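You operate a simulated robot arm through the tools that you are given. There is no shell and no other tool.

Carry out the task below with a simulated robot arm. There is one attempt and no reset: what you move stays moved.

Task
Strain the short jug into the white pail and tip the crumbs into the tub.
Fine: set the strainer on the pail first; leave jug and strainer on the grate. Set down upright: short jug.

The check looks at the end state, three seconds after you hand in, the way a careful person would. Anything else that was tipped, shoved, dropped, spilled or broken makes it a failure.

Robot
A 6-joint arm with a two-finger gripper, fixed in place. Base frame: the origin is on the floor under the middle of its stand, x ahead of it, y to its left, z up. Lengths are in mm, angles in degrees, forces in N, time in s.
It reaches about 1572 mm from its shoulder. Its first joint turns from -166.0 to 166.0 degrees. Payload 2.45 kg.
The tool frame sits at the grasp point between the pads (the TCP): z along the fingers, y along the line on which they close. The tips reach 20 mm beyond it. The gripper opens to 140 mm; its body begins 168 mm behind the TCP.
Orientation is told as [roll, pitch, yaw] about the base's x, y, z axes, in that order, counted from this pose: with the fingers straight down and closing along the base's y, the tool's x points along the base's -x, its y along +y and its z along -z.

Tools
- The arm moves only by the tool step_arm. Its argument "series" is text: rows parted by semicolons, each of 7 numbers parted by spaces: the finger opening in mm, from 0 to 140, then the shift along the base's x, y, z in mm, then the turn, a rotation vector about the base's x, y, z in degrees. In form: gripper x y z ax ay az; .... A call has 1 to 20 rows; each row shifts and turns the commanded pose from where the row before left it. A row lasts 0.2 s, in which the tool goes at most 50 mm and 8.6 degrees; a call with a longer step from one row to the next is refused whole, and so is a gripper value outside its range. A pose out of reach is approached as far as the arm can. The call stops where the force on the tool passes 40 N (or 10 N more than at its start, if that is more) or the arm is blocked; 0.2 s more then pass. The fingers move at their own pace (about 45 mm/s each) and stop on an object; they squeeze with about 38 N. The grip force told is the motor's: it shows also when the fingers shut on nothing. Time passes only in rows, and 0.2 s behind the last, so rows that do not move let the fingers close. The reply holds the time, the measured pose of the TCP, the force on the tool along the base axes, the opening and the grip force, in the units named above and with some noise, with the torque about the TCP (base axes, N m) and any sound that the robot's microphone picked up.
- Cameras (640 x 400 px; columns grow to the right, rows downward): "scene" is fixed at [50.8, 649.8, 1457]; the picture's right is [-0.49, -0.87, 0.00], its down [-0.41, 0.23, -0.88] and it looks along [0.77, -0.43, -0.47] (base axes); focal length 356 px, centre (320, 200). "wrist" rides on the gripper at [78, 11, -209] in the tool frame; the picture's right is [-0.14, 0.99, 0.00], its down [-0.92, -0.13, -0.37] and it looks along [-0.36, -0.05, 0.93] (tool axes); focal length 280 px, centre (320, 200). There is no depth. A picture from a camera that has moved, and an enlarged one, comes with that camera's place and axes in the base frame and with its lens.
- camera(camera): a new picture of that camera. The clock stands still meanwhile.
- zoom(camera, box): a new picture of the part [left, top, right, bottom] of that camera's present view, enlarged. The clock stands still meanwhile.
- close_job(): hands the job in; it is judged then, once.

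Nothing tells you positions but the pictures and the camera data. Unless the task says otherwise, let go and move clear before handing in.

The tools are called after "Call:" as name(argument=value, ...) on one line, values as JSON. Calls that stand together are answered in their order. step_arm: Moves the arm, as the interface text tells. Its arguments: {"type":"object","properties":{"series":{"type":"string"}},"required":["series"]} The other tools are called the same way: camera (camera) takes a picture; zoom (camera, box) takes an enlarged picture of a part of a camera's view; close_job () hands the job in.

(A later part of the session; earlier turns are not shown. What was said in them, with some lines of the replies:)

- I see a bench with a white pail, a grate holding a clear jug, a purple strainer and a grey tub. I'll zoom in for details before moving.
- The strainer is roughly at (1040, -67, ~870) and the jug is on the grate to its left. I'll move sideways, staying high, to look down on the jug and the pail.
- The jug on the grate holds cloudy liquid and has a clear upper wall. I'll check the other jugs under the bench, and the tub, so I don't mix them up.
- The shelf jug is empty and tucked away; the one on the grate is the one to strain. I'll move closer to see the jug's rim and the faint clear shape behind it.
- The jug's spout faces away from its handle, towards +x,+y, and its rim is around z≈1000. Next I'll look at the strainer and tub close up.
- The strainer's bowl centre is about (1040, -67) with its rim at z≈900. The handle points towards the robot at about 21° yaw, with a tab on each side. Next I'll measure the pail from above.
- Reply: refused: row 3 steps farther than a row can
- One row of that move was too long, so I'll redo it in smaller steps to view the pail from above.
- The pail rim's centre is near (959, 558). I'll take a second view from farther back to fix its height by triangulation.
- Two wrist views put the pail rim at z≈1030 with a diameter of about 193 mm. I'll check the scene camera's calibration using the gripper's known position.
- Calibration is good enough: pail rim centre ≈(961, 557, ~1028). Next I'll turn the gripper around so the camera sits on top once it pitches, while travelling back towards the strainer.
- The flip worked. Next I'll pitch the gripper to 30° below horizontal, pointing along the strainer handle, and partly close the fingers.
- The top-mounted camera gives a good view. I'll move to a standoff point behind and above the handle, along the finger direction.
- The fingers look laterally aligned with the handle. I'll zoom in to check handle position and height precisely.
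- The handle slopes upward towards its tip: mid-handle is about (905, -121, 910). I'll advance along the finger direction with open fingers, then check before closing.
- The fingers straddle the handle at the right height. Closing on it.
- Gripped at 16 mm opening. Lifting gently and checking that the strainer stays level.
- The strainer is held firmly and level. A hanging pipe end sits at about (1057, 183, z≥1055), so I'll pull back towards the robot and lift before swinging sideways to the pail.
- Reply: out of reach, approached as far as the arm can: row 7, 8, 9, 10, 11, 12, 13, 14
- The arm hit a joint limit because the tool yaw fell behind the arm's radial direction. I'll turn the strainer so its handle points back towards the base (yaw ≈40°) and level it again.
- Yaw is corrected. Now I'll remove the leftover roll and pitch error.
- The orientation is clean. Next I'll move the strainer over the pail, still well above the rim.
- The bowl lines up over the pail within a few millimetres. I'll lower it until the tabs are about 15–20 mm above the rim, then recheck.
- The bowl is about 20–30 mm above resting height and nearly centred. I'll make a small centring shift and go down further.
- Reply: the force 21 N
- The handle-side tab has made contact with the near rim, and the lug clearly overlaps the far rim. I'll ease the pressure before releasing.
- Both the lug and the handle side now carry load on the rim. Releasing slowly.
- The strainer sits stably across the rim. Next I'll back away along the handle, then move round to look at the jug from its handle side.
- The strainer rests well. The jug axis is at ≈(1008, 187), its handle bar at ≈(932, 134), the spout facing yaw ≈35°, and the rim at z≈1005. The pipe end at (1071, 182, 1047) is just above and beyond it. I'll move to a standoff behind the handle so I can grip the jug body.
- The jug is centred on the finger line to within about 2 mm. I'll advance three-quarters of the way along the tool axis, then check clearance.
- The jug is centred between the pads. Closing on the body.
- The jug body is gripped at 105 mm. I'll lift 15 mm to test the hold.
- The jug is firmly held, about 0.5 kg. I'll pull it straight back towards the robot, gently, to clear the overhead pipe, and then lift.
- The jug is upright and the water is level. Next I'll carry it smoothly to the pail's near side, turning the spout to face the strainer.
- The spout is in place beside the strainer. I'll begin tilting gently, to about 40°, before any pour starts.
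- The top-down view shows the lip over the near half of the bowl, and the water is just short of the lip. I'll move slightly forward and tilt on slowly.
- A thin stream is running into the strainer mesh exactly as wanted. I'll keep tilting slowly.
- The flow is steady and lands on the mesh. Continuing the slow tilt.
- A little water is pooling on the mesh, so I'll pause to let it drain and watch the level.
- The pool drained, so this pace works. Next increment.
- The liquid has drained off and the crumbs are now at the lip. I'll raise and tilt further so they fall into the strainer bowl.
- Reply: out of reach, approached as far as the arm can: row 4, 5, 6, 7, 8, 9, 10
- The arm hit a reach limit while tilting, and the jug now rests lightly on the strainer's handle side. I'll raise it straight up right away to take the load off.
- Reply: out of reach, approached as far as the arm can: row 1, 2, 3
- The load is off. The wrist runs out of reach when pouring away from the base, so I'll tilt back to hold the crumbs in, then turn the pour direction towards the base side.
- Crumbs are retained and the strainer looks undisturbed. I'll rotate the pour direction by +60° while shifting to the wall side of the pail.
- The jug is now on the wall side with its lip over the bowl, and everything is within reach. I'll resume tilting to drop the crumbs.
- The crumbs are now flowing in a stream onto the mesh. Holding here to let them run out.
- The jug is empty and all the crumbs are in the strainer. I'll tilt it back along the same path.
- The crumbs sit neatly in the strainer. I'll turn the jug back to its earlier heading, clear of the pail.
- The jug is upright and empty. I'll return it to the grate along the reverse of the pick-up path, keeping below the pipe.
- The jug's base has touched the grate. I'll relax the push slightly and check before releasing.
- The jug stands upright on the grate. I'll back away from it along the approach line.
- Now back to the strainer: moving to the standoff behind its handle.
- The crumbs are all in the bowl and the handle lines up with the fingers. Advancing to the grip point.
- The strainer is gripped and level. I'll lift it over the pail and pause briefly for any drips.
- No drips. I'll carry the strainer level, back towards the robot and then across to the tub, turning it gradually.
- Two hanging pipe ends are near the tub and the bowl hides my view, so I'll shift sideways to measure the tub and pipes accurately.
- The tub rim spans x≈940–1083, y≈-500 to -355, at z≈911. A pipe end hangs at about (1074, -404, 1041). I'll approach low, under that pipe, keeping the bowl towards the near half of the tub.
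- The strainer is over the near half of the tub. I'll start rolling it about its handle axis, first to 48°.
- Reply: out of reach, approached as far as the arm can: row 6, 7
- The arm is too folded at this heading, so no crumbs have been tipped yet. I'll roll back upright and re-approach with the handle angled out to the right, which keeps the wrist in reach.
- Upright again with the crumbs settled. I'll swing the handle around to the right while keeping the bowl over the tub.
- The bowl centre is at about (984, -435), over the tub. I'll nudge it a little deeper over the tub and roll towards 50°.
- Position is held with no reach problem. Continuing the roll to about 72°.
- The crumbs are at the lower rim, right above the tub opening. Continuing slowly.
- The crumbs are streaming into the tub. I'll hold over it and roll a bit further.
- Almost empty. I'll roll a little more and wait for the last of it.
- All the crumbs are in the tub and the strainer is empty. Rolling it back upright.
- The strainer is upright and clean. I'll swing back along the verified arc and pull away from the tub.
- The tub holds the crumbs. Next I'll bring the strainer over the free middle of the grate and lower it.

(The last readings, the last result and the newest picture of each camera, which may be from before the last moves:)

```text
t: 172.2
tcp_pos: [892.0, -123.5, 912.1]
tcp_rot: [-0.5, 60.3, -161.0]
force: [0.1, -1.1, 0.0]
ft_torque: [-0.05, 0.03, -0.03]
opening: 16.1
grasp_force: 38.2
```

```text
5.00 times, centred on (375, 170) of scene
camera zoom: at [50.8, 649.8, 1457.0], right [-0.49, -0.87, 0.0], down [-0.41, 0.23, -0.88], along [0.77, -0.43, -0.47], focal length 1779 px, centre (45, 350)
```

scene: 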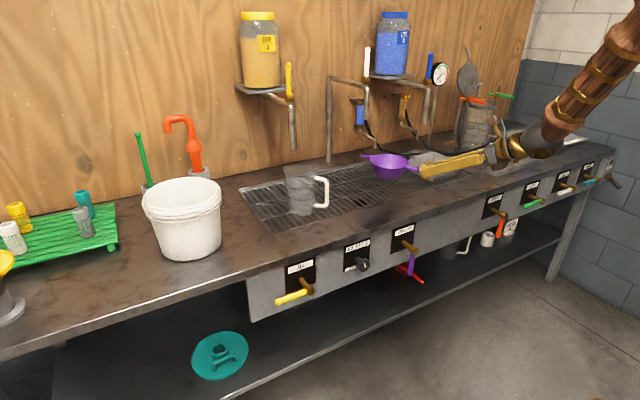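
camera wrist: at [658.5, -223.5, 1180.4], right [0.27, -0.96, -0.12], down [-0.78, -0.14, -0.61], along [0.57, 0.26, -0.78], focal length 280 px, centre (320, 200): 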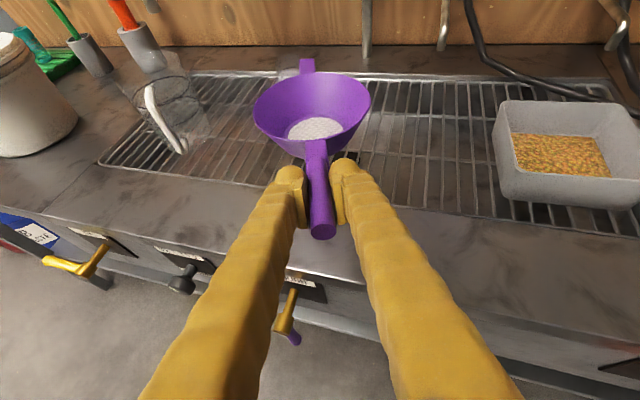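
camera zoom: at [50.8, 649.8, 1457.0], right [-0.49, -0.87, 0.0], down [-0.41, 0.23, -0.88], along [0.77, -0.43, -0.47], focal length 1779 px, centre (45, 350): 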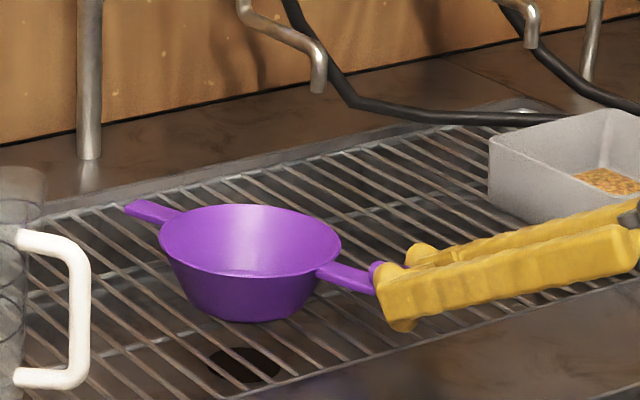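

Call:
step_arm(series="0 0 0 -1.5 0 0 0; 0 0 0 -1 0 0 0; 0 0 0 0 0 0 0")

```text
t: 173.0
tcp_pos: [892.7, -122.8, 910.5]
tcp_rot: [-0.4, 60.0, -161.1]
force: [-0.7, 0.5, 5.5]
ft_torque: [0.32, -0.89, -0.01]
opening: 16.2
grasp_force: 38.1
```

The bowl has touched down on the grate (5 N under its base). Releasing the handle.

Call:
step_arm(series="20 0 0 0 0 0 0; 30 0 0 0 0 0 0; 45 0 0 0 0 0 0; 60 0 0 0 0 0 0; 60 0 0 0 0 0 0")

Call:
zoom(camera="scene", box=[320, 130, 430, 210])

Call:
zoom(camera="wrist", box=[220, 40, 420, 250])

```text
t: 174.2
tcp_pos: [892.4, -123.7, 910.1]
tcp_rot: [-0.4, 60.1, -161.0]
force: [-0.7, 1.2, 0.2]
ft_torque: [0.0, -0.01, -0.05]
opening: 60.0
grasp_force: 0.0
```

```text
5.00 times, centred on (375, 170) of scene
camera zoom: at [50.8, 649.8, 1457.0], right [-0.49, -0.87, 0.0], down [-0.41, 0.23, -0.88], along [0.77, -0.43, -0.47], focal length 1779 px, centre (45, 350)
```

zoom: 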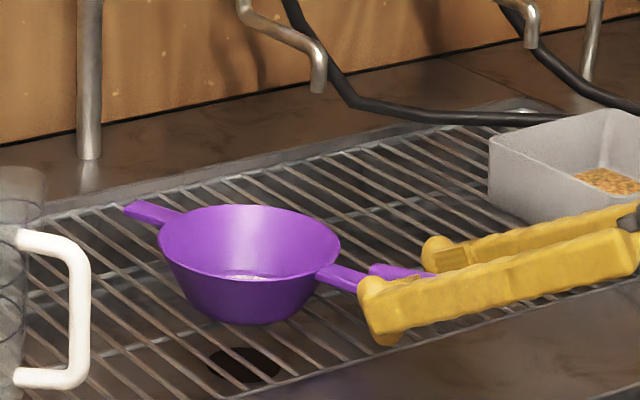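

```text
1.90 times, centred on (320, 145) of wrist
camera zoom: at [762.6, -183.0, 1082.4], right [0.27, -0.96, -0.12], down [-0.78, -0.14, -0.61], along [0.57, 0.26, -0.78], focal length 534 px, centre (320, 305)
```

zoom: 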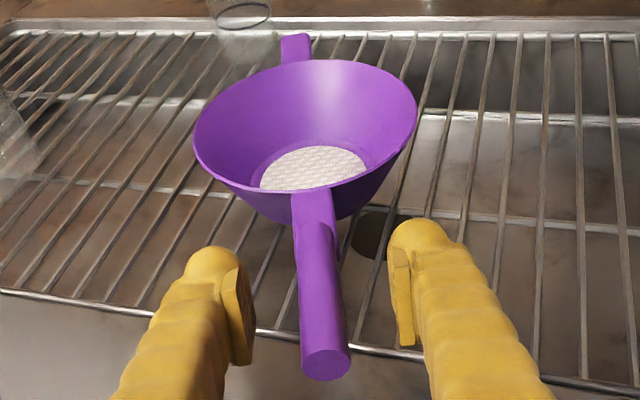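

The strainer rests stably on the grate. Backing away along the handle and rising clear.

Call:
step_arm(series="60 -20.5 -7 12.5 0 0 0; 60 -20.5 -7 12.5 0 0 0; 60 -20.5 -7 12.5 0 0 0; 60 -20.5 -7 12.5 0 0 0; 60 -20.5 -7 12.5 0 0 0; 60 -15 -5 20 0 0 0; 60 0 0 35 0 0 0; 60 0 0 40 0 0 0; 60 0 0 40 0 0 0; 60 0 0 40 0 0 0; 60 0 0 0 0 0 0; 60 0 0 0 0 0 0")

Call:
camera(camera="scene")

Call:
camera(camera="wrist")

Call:
zoom(camera="scene", box=[230, 120, 480, 286])

Call:
zoom(camera="scene", box=[100, 100, 340, 260])

```text
t: 176.8
tcp_pos: [774.4, -162.7, 1146.8]
tcp_rot: [-0.6, 60.1, -161.0]
force: [1.3, 0.1, -0.3]
ft_torque: [0.0, 0.02, -0.01]
opening: 60.1
grasp_force: 0.1
```

```text
taken
```

scene: 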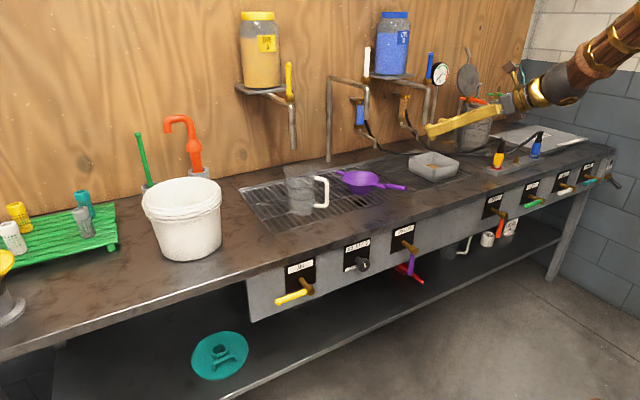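

```text
taken
camera wrist: at [645.1, -222.5, 1319.3], right [0.27, -0.96, -0.12], down [-0.78, -0.14, -0.61], along [0.57, 0.26, -0.78], focal length 280 px, centre (320, 200)
```

wrist: 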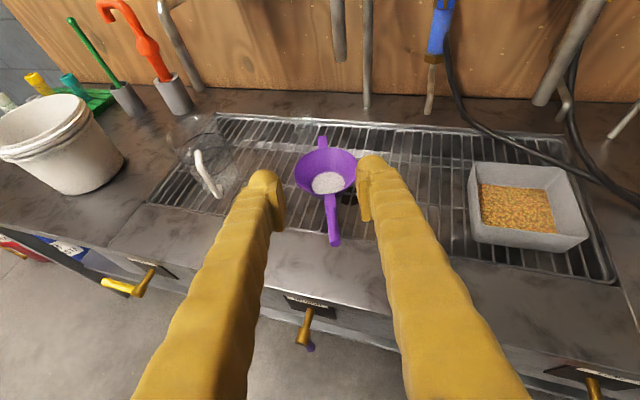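

```text
2.41 times, centred on (355, 203) of scene
camera zoom: at [50.8, 649.8, 1457.0], right [-0.49, -0.87, 0.0], down [-0.41, 0.23, -0.88], along [0.77, -0.43, -0.47], focal length 858 px, centre (236, 193)
```

zoom: 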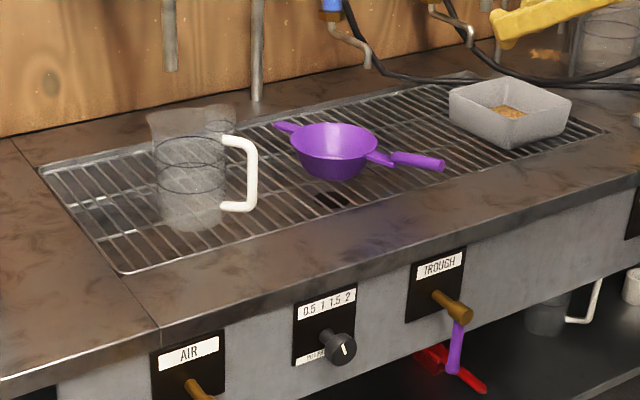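

```text
2.50 times, centred on (220, 180) of scene
camera zoom: at [50.8, 649.8, 1457.0], right [-0.49, -0.87, 0.0], down [-0.41, 0.23, -0.88], along [0.77, -0.43, -0.47], focal length 890 px, centre (570, 250)
```

zoom: 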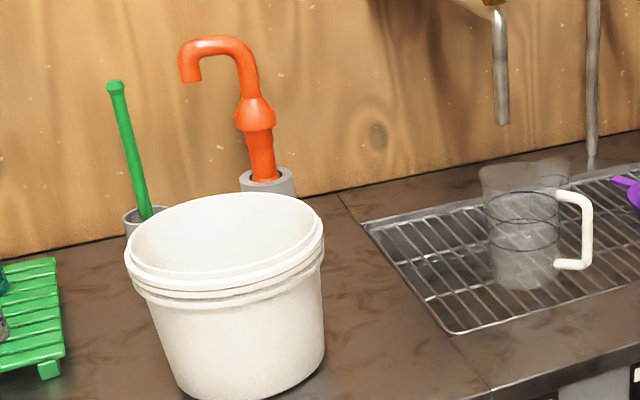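

The jug, strainer, tub and pail all look right. I'll take a last close look for residue or spills before handing in.

Call:
zoom(camera="scene", box=[270, 150, 420, 230])

Call:
zoom(camera="wrist", box=[450, 130, 610, 270])

Call:
zoom(camera="wrist", box=[0, 70, 240, 220])

Call:
zoom(camera="wrist", box=[270, 110, 390, 260])

```text
4.27 times, centred on (345, 190) of scene
camera zoom: at [50.8, 649.8, 1457.0], right [-0.49, -0.87, 0.0], down [-0.41, 0.23, -0.88], along [0.77, -0.43, -0.47], focal length 1518 px, centre (213, 243)
```

zoom: 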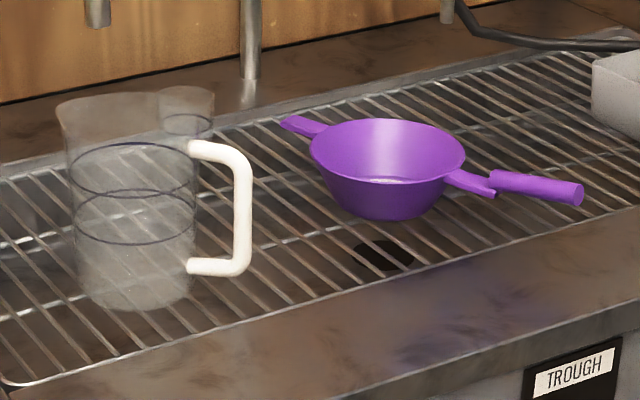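

```text
2.86 times, centred on (530, 200) of wrist
camera zoom: at [645.1, -222.5, 1319.3], right [0.27, -0.96, -0.12], down [-0.78, -0.14, -0.61], along [0.57, 0.26, -0.78], focal length 801 px, centre (-280, 200)
```

zoom: 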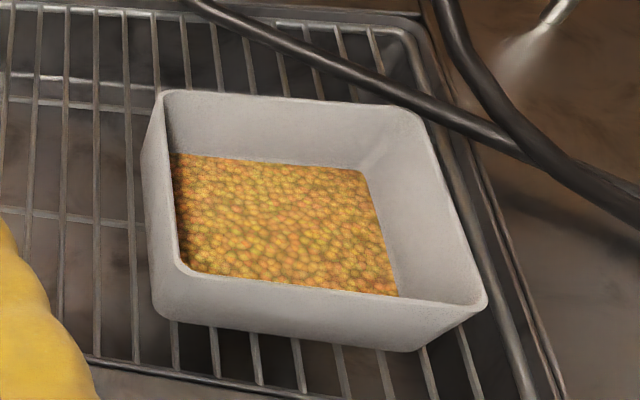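

```text
2.67 times, centred on (120, 145) of wrist
camera zoom: at [645.1, -222.5, 1319.3], right [0.27, -0.96, -0.12], down [-0.78, -0.14, -0.61], along [0.57, 0.26, -0.78], focal length 748 px, centre (853, 347)
```

zoom: 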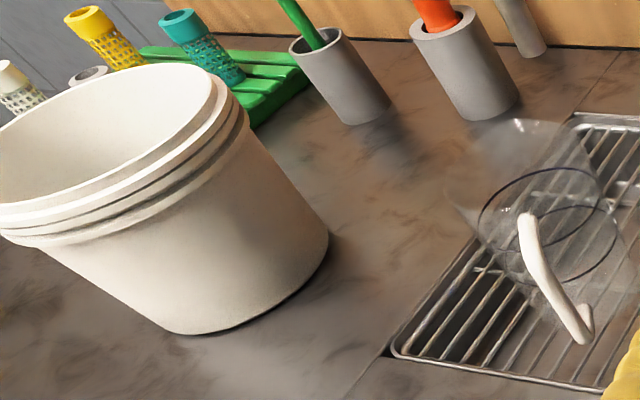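

```text
2.67 times, centred on (330, 185) of wrist
camera zoom: at [645.1, -222.5, 1319.3], right [0.27, -0.96, -0.12], down [-0.78, -0.14, -0.61], along [0.57, 0.26, -0.78], focal length 748 px, centre (293, 240)
```

zoom: 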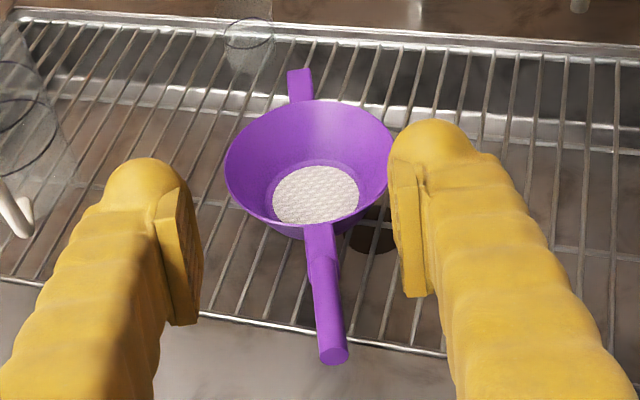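

The crumbs lie in the tub, and the empty strainer and empty upright jug stand on the grate. The pail is in its place, I see no spills around it, and the gripper is clear. Handing in.

Call:
close_job()

```text
The job is handed in.
```

The job is handed in. The jug was strained into the white pail, and the crumbs were tipped from the strainer into the tub. The check's result has not come back.

- **Jug:** empty and standing upright on the grate.
- **Strainer:** empty and resting on the grate. I set it across the pail before pouring.
- **Spills:** I saw none around the pail, grate or tub in the last pictures. The few crumbs on the bench by the glass cylinder were there at the start.
- **Brief contact:** partway through the pour the arm ran out of reach and the jug pressed lightly on the strainer's handle side for a moment. I lifted it off at once and finished pouring from another direction. Neither the strainer nor the pail looked moved afterwards.
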